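You operate a simulated robot arm through the tools that you are given. There is no shell and no other tool. Be economical: measure what you need, move in short steps, check, and stop when the job is done.

You run a simulated robot arm. Do the job below in one go: nothing can be reset, and whatever is moved stays where it is left.

TASK
Fetch the small black cover and set it on the large cream sheet.

It is judged by the outcome, as a careful person would: the job done as asked, and still so three seconds after it is handed in. It fails if anything else is knocked over, pushed out of place, dropped, spilled or broken. A push-on lid holds only when it is set on centred and level and pressed home; a screw cap is set on level and turned clockwise until tight. Flat cloth is picked up by pressing the open fingertips on it (5 to 10 N) and closing them slowly along it; thin cloth reads only 2 to 8 mm in the jaws.

THE ROBOT
A 6-joint arm with a two-finger parallel gripper, fixed in place. Base frame: the origin is at the foot of the arm, x ahead of it, y to its left, z up; the work surface is at about z = 0.86. Units: m, rad, N and s.
With the tool pointing down near the work surface it reaches from about 0.26 to 0.68 m from the base axis. Its first joint turns from -1.152 to 1.152 rad. Payload 2.9 kg.
The TCP is the grasp point between the finger pads, 0.03 m short of the fingertips. In the tool frame z runs along the fingers and y along their closing line. Largest opening 0.11 m; finger width 0.02, thickness 0.01; the body of the gripper, 0.048 by 0.112 m, starts 0.055 m behind the TCP.
Orientation is that of the tool frame in the base frame, as a unit quaternion [x, y, z, w]. With the fingers straight down and closing along the base's y, the tool's x points along the base's -x, its y along +y and its z along -z.

THE INTERFACE
- The arm moves only by the tool arm_command. Its arguments are lists of equal length, an entry for each row: "delta_pos": the shift along the tool's x, y, z in units of 20 mm (1.0 is 20 mm), a list of three; "angular": the turn, a rotation vector about the tool's x, y, z in units of 6 degrees (1.0 is 6 degrees), a list of three. In form: {"delta_pos": [[tx, ty, tz], ...], "angular": [[ax, ay, az], ...]}. A call has 1 to 12 rows; each row shifts and turns the commanded pose from where the row before left it, along the tool's axes as they then stand. "jaw" is the opening, from 0 (shut) to 1 (fully open), set as the call begins (left out, the last holds). A call with a number of a shift or a turn outside -1 to 1 is refused whole. A row lasts 0.2 s, in which the tool goes at most 0.05 m and 0.15 rad; a call with a longer step from one row to the next is refused whole, and so is a gripper value outside its range. Where a pose cannot be reached the arm comes as near as it can. A force on the tool above 40 N (or 10 N above the force at the start of the call, whichever is more), or a blocked arm, ends the call early, and 0.2 s more pass. Each finger travels about 0.108 m/s and halts on what it meets, pressing with about 35 N; the grip force reading is that of the motor and also rises with nothing between the fingers. The clock runs only during rows and for 0.2 s after the last one: add rows that do not move to give the fingers time. The reply holds the time, the measured pose of the TCP, the force on the tool along the base axes, the opening and the grip force, in the units named above and with some noise.
- Cameras (640 x 400 px; columns grow to the right, rows downward): "scene" is fixed at [0.0455, 0.4115, 1.4118]; the picture's right is [-0.97, -0.26, 0.00], its down [-0.11, 0.41, -0.91] and it looks along [0.24, -0.88, -0.42] (base axes); focal length 352 px, centre (320, 200). "wrist" rides on the gripper at [0.072, 0.017, -0.103] in the tool frame; the picture's right is [-0.23, 0.97, 0.00], its down [-0.76, -0.18, -0.62] and it looks along [-0.61, -0.14, 0.78] (tool axes); focal length 222 px, centre (320, 200). There is no depth. A picture from a camera that has moved, and an enlarged one, comes with that camera's place and axes in the base frame and with its lens. The place of the scene camera against the robot may be out by one fixed shift of up to 0.018 m in any direction.
- camera(camera): a new picture of that camera. No time passes.
- enlarge(camera, box): a new picture of the part [left, top, right, bottom] of that camera's present view, enlarged. No time passes.
- job_done(): hands the job in; it is judged then, once.

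Work in short steps. Places have to be worked out from the pictures, the camera data and where the tool is seen: move nearer, look again, correct. Check each grasp and each placing, and mend what went wrong. You have 90 turns and 36 pictures in all, those below and enlarged ones among them. Open the gripper and draw the arm clear of the work before you hand the job in, unless the task says otherwise; then end with one line.

The tools are called after "Emit:" as a command line: name --argument value ..., lists and objects as JSON in quotes. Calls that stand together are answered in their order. arm_command: Moves the arm, as the interface text tells. Its arguments: {"type":"object","properties":{"delta_pos":{"type":"array","items":{"type":"array","items":{"type":"number"}}},"angular":{"type":"array","items":{"type":"array","items":{"type":"number"}}},"jaw":{"type":"number"}},"required":["delta_pos","angular"]} The other tools are called the same way: camera (camera) takes a picture; enlarge (camera, box) takes an enlarged picture of a part of a camera's view; job_done () hands the job in.

At the start:

```text
time_s: 0.0
eef_pos: [0.3326, -0.1774, 1.197]
tcp_rot: [0.0, 1.0, 0.0, 0.0]
force: [-0.4, 0.4, -0.1]
width: 0.1101
grasp_force: 0.0
```

scene: 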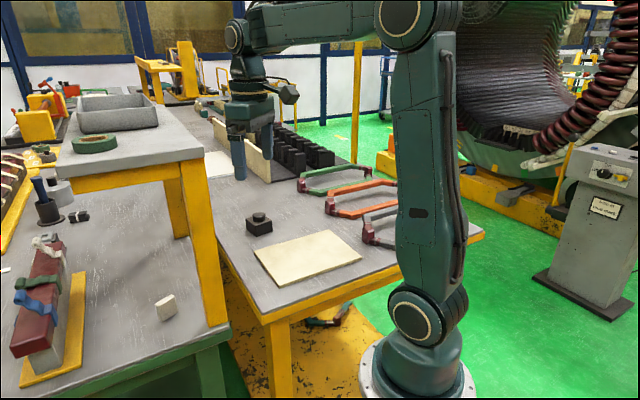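
wrist: 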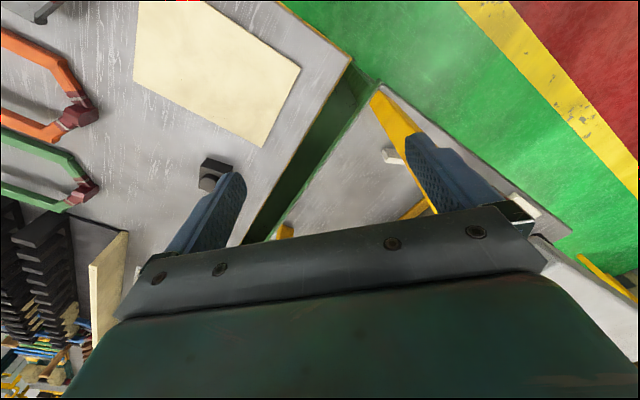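

The black knobbed cover appears near (0.46–0.49, -0.46) and the cream sheet near (0.28, -0.35). I'll enlarge both views to see the cover's shape.

Emit:
enlarge --camera "scene" --box '[220, 190, 380, 290]'

Emit:
enlarge --camera "wrist" --box '[120, 120, 280, 220]'

Emit:
enlarge --camera "scene" --box '[0, 120, 200, 320]'

```text
4.00 times, centred on (300, 240) of scene
camera zoom: at [0.0455, 0.4115, 1.4118], right [-0.97, -0.26, 0.0], down [-0.11, 0.41, -0.91], along [0.24, -0.88, -0.42], focal length 1408 px, centre (400, 40)
```

zoom: 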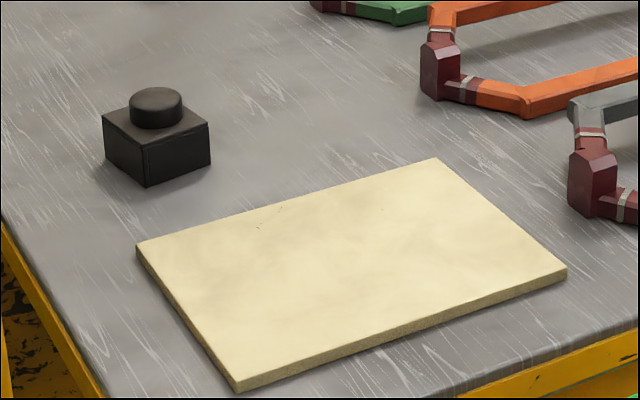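

```text
4.00 times, centred on (200, 170) of wrist
camera zoom: at [0.2599, -0.1609, 1.3009], right [0.23, 0.97, 0.0], down [0.76, -0.18, 0.62], along [0.61, -0.14, -0.78], focal length 888 px, centre (800, 320)
```

zoom: 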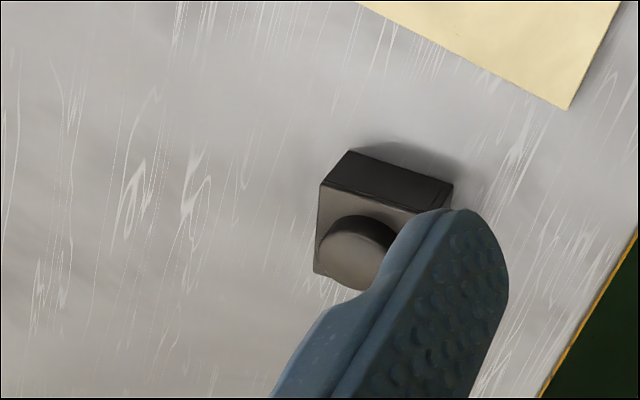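

```text
2.00 times, centred on (100, 220) of scene
camera zoom: at [0.0455, 0.4115, 1.4118], right [-0.97, -0.26, 0.0], down [-0.11, 0.41, -0.91], along [0.24, -0.88, -0.42], focal length 704 px, centre (760, 160)
```

zoom: 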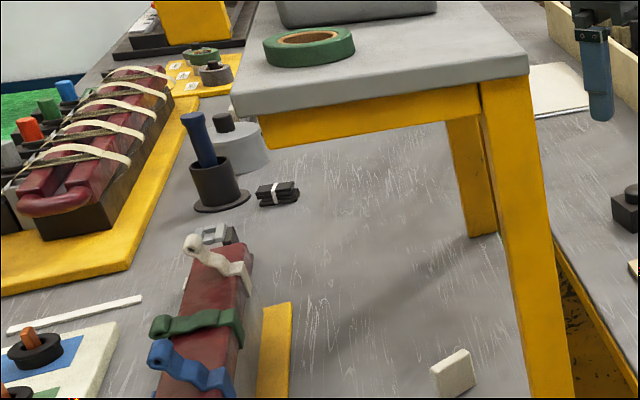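

The cover is a square body about 60 mm wide with a round knob, centred near (0.469, -0.446). Its edges run at about 57° and -33°. I'll travel above it while still high.

Emit:
arm_command --delta_pos '[[-0.5, -0.95, 0], [-0.5, -0.95, 0], [-0.5, -0.95, 0], [-0.5, -0.95, 0], [-0.5, -0.95, 0], [-0.5, -0.95, 0], [-0.5, -0.95, 0], [-0.5, -0.95, 0], [-0.5, -0.95, 0], [-0.5, -0.95, 0], [-0.5, -0.95, 0], [-0.5, -0.95, 0]]' --angular '[[0, 0, 0], [0, 0, 0], [0, 0, 0], [0, 0, 0], [0, 0, 0], [0, 0, 0], [0, 0, 0], [0, 0, 0], [0, 0, 0], [0, 0, 0], [0, 0, 0], [0, 0, 0]]' --jaw 1

```text
time_s: 2.6
eef_pos: [0.443, -0.3979, 1.1896]
tcp_rot: [0.0, 1.0, -0.001, 0.0]
force: [0.2, 0.4, -0.5]
width: 0.1099
grasp_force: 0.0
out of reach, approached as far as the arm can: row 12
```

The arm is at its reach limit at this height, so I'll descend about 0.11 m while yawing 33° and then look.

Emit:
arm_command --delta_pos '[[0, 0, 1], [0, 0, 1], [0, 0, 1], [0, 0, 1], [0, 0, 1], [0, 0, 0.5], [0, 0, 0]]' --angular '[[0, 0, 0.917], [0, 0, 0.917], [0, 0, 0.917], [0, 0, 0.917], [0, 0, 0.917], [0, 0, 0.917], [0, 0, 0]]'

Emit:
camera --camera "wrist"

Emit:
camera --camera "scene"

```text
time_s: 4.2
eef_pos: [0.4433, -0.398, 1.0815]
tcp_rot: [0.285, 0.959, 0.0, 0.0]
force: [0.4, 0.3, 1.3]
width: 0.1102
grasp_force: 0.1
```

```text
30 pictures are left
camera wrist: at [0.3917, -0.3449, 1.184], right [0.72, 0.69, 0.0], down [0.54, -0.56, 0.62], along [0.43, -0.45, -0.78], focal length 222 px, centre (320, 200)
```

wrist: 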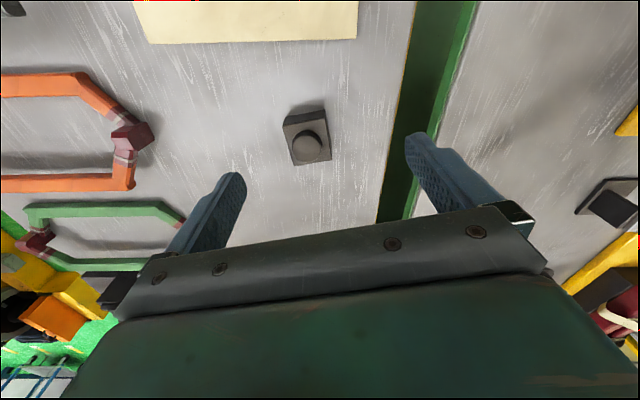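

```text
29 pictures are left
```

scene: 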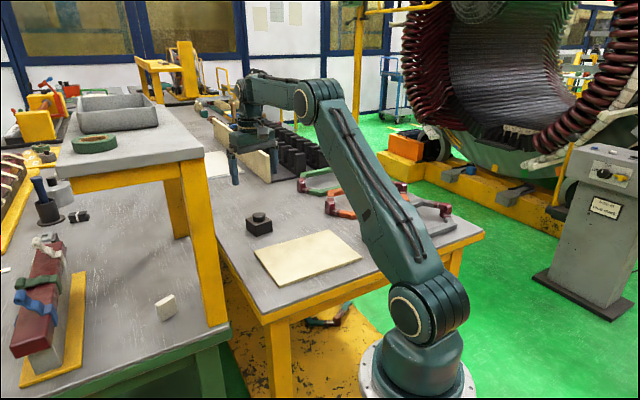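

The wrist view gives the knob at about (0.474, -0.447), which agrees with the earlier estimate. I'll enlarge to refine the yaw.

Emit:
enlarge --camera "wrist" --box '[268, 100, 348, 180]'

```text
5.00 times, centred on (308, 140) of wrist
camera zoom: at [0.3917, -0.3449, 1.184], right [0.72, 0.69, 0.0], down [0.54, -0.56, 0.62], along [0.43, -0.45, -0.78], focal length 1111 px, centre (380, 500)
```

zoom: 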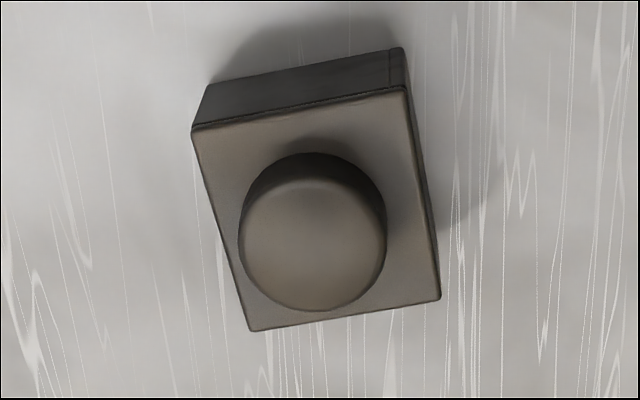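

The refined centre is (0.470, -0.451), with edges at 54.3°. I'll turn another 2.7°, move over it and descend to z≈1.0.

Emit:
arm_command --delta_pos '[[0, 0, 0], [-0.88, -0.448, 0], [-0.88, -0.448, 0], [-0.88, -0.448, 0], [0, 0, 1], [0, 0, 1], [0, 0, 1], [0, 0, 1], [0, 0, 0]]' --angular '[[0, 0, 0.45], [0, 0, 0], [0, 0, 0], [0, 0, 0], [0, 0, 0], [0, 0, 0], [0, 0, 0], [0, 0, 0], [0, 0, 0]]'

Emit:
camera --camera "wrist"

```text
time_s: 6.2
eef_pos: [0.4664, -0.448, 0.9989]
tcp_rot: [0.307, 0.952, 0.0, 0.0]
force: [-0.5, 0.1, 0.2]
width: 0.1101
grasp_force: 0.1
out of reach, approached as far as the arm can: row 4
```

```text
27 pictures are left
camera wrist: at [0.4177, -0.3922, 1.1017], right [0.75, 0.66, 0.0], down [0.51, -0.59, 0.62], along [0.41, -0.47, -0.78], focal length 222 px, centre (320, 200)
```

wrist: 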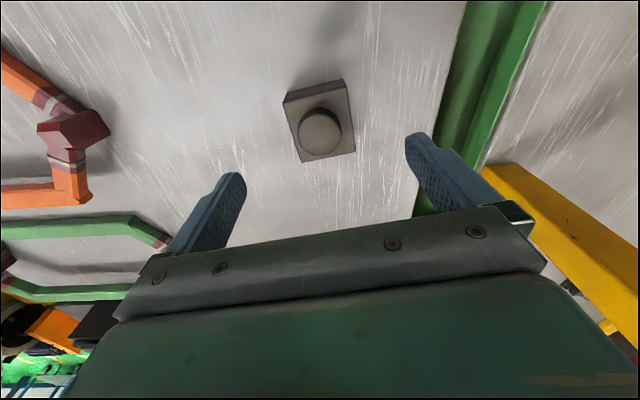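

The tool is centred within about 2 mm of the cover. I'll descend straight down to z≈0.90.

Emit:
arm_command --delta_pos '[[0, 0, 1], [0, 0, 1], [0, 0, 1], [0, 0, 1], [0, 0, 0.85], [0, 0, 0]]' --angular '[[0, 0, 0], [0, 0, 0], [0, 0, 0], [0, 0, 0], [0, 0, 0], [0, 0, 0]]'

Emit:
camera --camera "wrist"

Emit:
enlarge --camera "scene" --box '[180, 120, 380, 300]'

```text
time_s: 7.6
eef_pos: [0.4664, -0.4478, 0.9023]
tcp_rot: [0.306, 0.952, 0.0, 0.0]
force: [0.5, -1.0, 0.5]
width: 0.1098
grasp_force: 0.0
```

```text
26 pictures are left
camera wrist: at [0.4176, -0.3921, 1.0051], right [0.75, 0.66, 0.0], down [0.51, -0.59, 0.62], along [0.41, -0.47, -0.78], focal length 222 px, centre (320, 200)
```

wrist: 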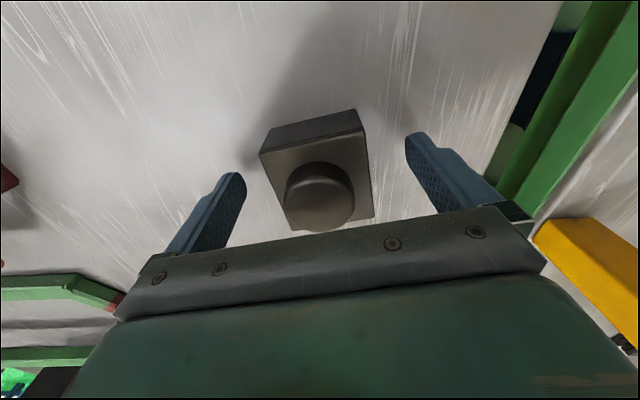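

```text
2.22 times, centred on (280, 210) of scene
camera zoom: at [0.0455, 0.4115, 1.4118], right [-0.97, -0.26, 0.0], down [-0.11, 0.41, -0.91], along [0.24, -0.88, -0.42], focal length 782 px, centre (409, 178)
```

zoom: 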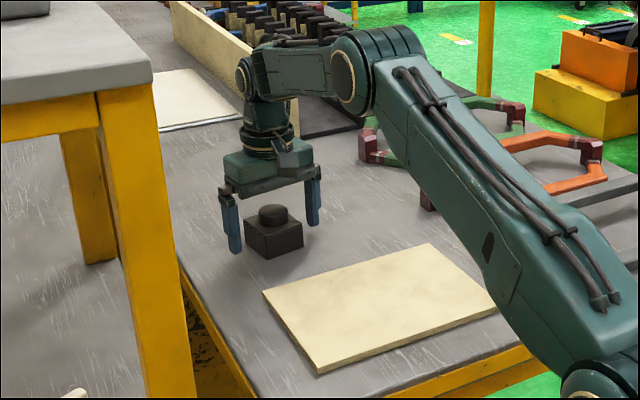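

The fingers straddle the cover with clearance on both sides. I'll go about 7 mm lower and close.

Emit:
arm_command --delta_pos '[[0, 0, 0.35], [0, 0, 0]]' --angular '[[0, 0, 0], [0, 0, 0]]'

Emit:
arm_command --delta_pos '[[0, 0, 0], [0, 0, 0], [0, 0, 0], [0, 0, 0]]' --angular '[[0, 0, 0], [0, 0, 0], [0, 0, 0], [0, 0, 0]]' --jaw 0.35

```text
time_s: 8.2
eef_pos: [0.4652, -0.4467, 0.8944]
tcp_rot: [0.307, 0.952, 0.0, 0.0]
force: [-0.4, -0.3, -0.1]
width: 0.1099
grasp_force: 0.1
```

```text
time_s: 9.2
eef_pos: [0.4657, -0.4464, 0.8963]
tcp_rot: [0.306, 0.952, -0.001, 0.0]
force: [-0.2, 1.0, -1.0]
width: 0.057
grasp_force: 35.3
```

The jaws stopped at 57 mm with 35 N, so the cover is gripped. I'll lift 60 mm and check.

Emit:
arm_command --delta_pos '[[0, 0, -0.5], [0, 0, -0.5], [0, 0, -1], [0, 0, -1], [0, 0, 0]]' --angular '[[0, 0, 0], [0, 0, 0], [0, 0, 0], [0, 0, 0], [0, 0, 0]]'

Emit:
camera --camera "wrist"

Emit:
enlarge --camera "scene" --box '[180, 120, 380, 300]'

```text
time_s: 10.4
eef_pos: [0.4668, -0.445, 0.9563]
tcp_rot: [0.306, 0.952, 0.001, 0.001]
force: [-0.1, 0.1, -0.2]
width: 0.0569
grasp_force: 35.1
```

```text
24 pictures are left
camera wrist: at [0.4179, -0.3913, 1.06], right [0.75, 0.66, 0.0], down [0.51, -0.59, 0.62], along [0.41, -0.47, -0.78], focal length 222 px, centre (320, 200)
```

wrist: 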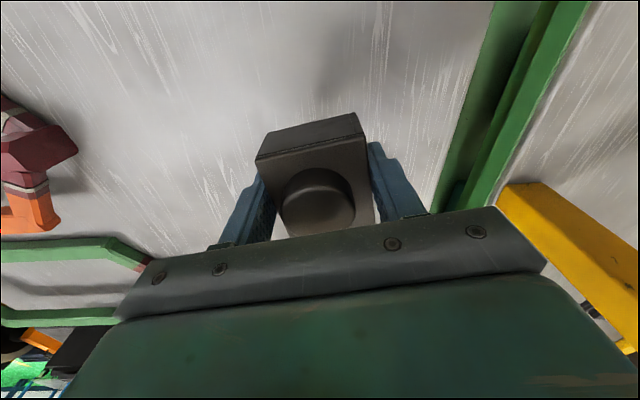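

```text
2.22 times, centred on (280, 210) of scene
camera zoom: at [0.0455, 0.4115, 1.4118], right [-0.97, -0.26, 0.0], down [-0.11, 0.41, -0.91], along [0.24, -0.88, -0.42], focal length 782 px, centre (409, 178)
```

zoom: 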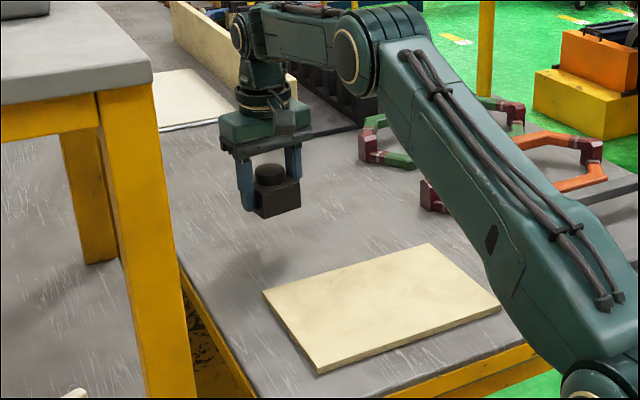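

The cover is held level. The sheet's centre is about (0.280, -0.340) from both cameras, so I'll carry the cover there at this height.

Emit:
arm_command --delta_pos '[[0.8875, -0.099, 0], [0.8875, -0.099, 0], [0.8875, -0.099, 0], [0.8875, -0.099, 0], [0.8875, -0.099, 0], [0.8875, -0.099, 0], [0.8875, -0.099, 0], [0.8875, -0.099, 0], [0.8875, -0.099, 0], [0.8875, -0.099, 0], [0.8875, -0.099, 0], [0.8875, -0.099, 0]]' --angular '[[0, 0, 0], [0, 0, 0], [0, 0, 0], [0, 0, 0], [0, 0, 0], [0, 0, 0], [0, 0, 0], [0, 0, 0], [0, 0, 0], [0, 0, 0], [0, 0, 0], [0, 0, 0]]'

Emit:
camera --camera "wrist"

Emit:
camera --camera "scene"

```text
time_s: 13.0
eef_pos: [0.2793, -0.3404, 0.9552]
tcp_rot: [0.306, 0.952, 0.0, 0.0]
force: [-0.5, 0.1, -0.4]
width: 0.0569
grasp_force: 35.1
```

```text
22 pictures are left
camera wrist: at [0.2297, -0.286, 1.0586], right [0.75, 0.66, 0.0], down [0.51, -0.59, 0.62], along [0.41, -0.47, -0.78], focal length 222 px, centre (320, 200)
```

wrist: 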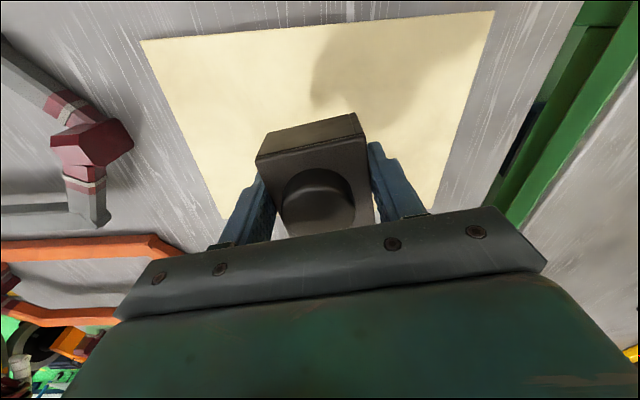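

```text
21 pictures are left
```

scene: 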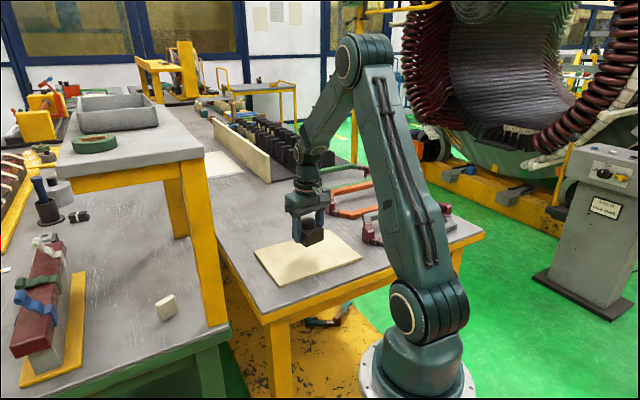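

The refined sheet centre is about (0.288, -0.353). I'll nudge there and descend to z≈0.913, still just above the sheet.

Emit:
arm_command --delta_pos '[[-0.75, -0.26, 0], [0, 0, 0.7], [0, 0, 0.7], [0, 0, 0.7], [0, 0, 0]]' --angular '[[0, 0, 0], [0, 0, 0], [0, 0, 0], [0, 0, 0], [0, 0, 0]]'

Emit:
enlarge --camera "scene" --box '[240, 200, 380, 290]'

```text
time_s: 14.2
eef_pos: [0.2886, -0.3539, 0.9128]
tcp_rot: [0.307, 0.952, 0.0, 0.0]
force: [0.5, -0.3, -0.7]
width: 0.0569
grasp_force: 35.2
```

```text
4.44 times, centred on (310, 245) of scene
camera zoom: at [0.0455, 0.4115, 1.4118], right [-0.97, -0.26, 0.0], down [-0.11, 0.41, -0.91], along [0.24, -0.88, -0.42], focal length 1565 px, centre (364, 0)
```

zoom: 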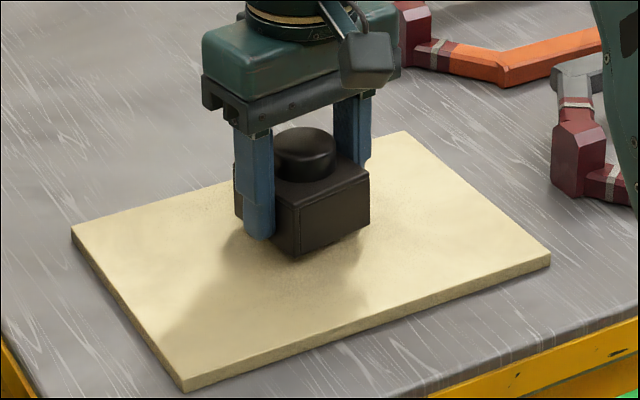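

The cover is centred over the sheet with a small gap left. I'll lower it in fine steps and watch the force.

Emit:
arm_command --delta_pos '[[0, 0, 0.1], [0, 0, 0.1], [0, 0, 0.1], [0, 0, 0]]' --angular '[[0, 0, 0], [0, 0, 0], [0, 0, 0], [0, 0, 0]]'

```text
time_s: 15.2
eef_pos: [0.2883, -0.3548, 0.9077]
tcp_rot: [0.307, 0.952, 0.0, 0.0]
force: [0.2, -0.6, -1.3]
width: 0.057
grasp_force: 34.7
```

No contact yet, so I'll continue down in small steps.

Emit:
arm_command --delta_pos '[[0, 0, 0.1], [0, 0, 0.05], [0, 0, 0]]' --angular '[[0, 0, 0], [0, 0, 0], [0, 0, 0]]'

```text
time_s: 16.0
eef_pos: [0.2888, -0.3542, 0.905]
tcp_rot: [0.306, 0.952, -0.001, 0.001]
force: [-1.8, 3.6, 13.1]
width: 0.0568
grasp_force: 34.7
```

A 13 N contact force shows the cover is resting on the sheet. I'll ease off half a millimetre and open gently.

Emit:
arm_command --delta_pos '[[0, 0, -0.03], [0, 0, 0]]' --angular '[[0, 0, 0], [0, 0, 0]]'

Emit:
arm_command --delta_pos '[[0, 0, 0], [0, 0, 0], [0, 0, 0]]' --angular '[[0, 0, 0], [0, 0, 0], [0, 0, 0]]' --jaw 0.85

Emit:
enlarge --camera "scene" --box '[240, 200, 380, 290]'

```text
time_s: 16.6
eef_pos: [0.289, -0.3544, 0.9043]
tcp_rot: [0.307, 0.952, 0.0, 0.002]
force: [-0.8, -0.3, 7.4]
width: 0.057
grasp_force: 34.8
```

```text
time_s: 17.4
eef_pos: [0.2879, -0.3542, 0.9056]
tcp_rot: [0.307, 0.952, 0.001, 0.0]
force: [0.7, -0.4, -0.2]
width: 0.0933
grasp_force: 0.0
```

```text
4.44 times, centred on (310, 245) of scene
camera zoom: at [0.0455, 0.4115, 1.4118], right [-0.97, -0.26, 0.0], down [-0.11, 0.41, -0.91], along [0.24, -0.88, -0.42], focal length 1565 px, centre (364, 0)
```

zoom: 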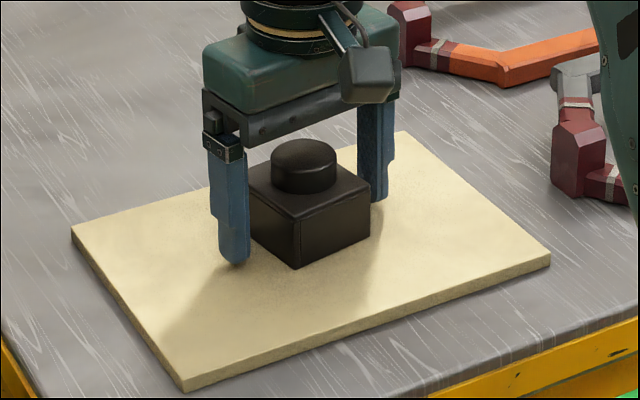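

The cover sits flat on the sheet and is released. I'll raise the arm straight up and check.

Emit:
arm_command --delta_pos '[[0, 0, -0.5], [0, 0, -1], [0, 0, -1], [0, 0, -1], [0, 0, -1], [0, 0, -1], [0, 0, -1], [0, 0, -1], [0, 0, -1], [0, 0, 0]]' --angular '[[0, 0, 0], [0, 0, 0], [0, 0, 0], [0, 0, 0], [0, 0, 0], [0, 0, 0], [0, 0, 0], [0, 0, 0], [0, 0, 0], [0, 0, 0]]'

Emit:
camera --camera "scene"

```text
time_s: 19.6
eef_pos: [0.2877, -0.3525, 1.0744]
tcp_rot: [0.306, 0.952, 0.0, 0.0]
force: [0.1, 0.3, 0.4]
width: 0.0933
grasp_force: 0.0
```

```text
18 pictures are left
```

scene: 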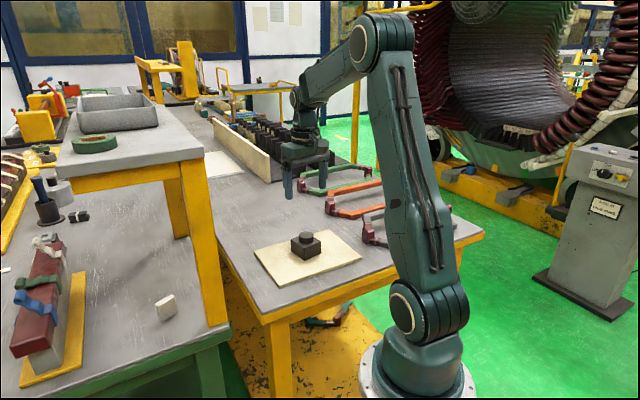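

The cover rests near the middle of the cream sheet, the arm is clear, and nothing else has moved. I'm handing the job in.

Emit:
job_done

```text
The job is handed in.
```

The small black cover is sitting flat near the middle of the large cream sheet, the gripper is open and clear, and nothing else was disturbed.
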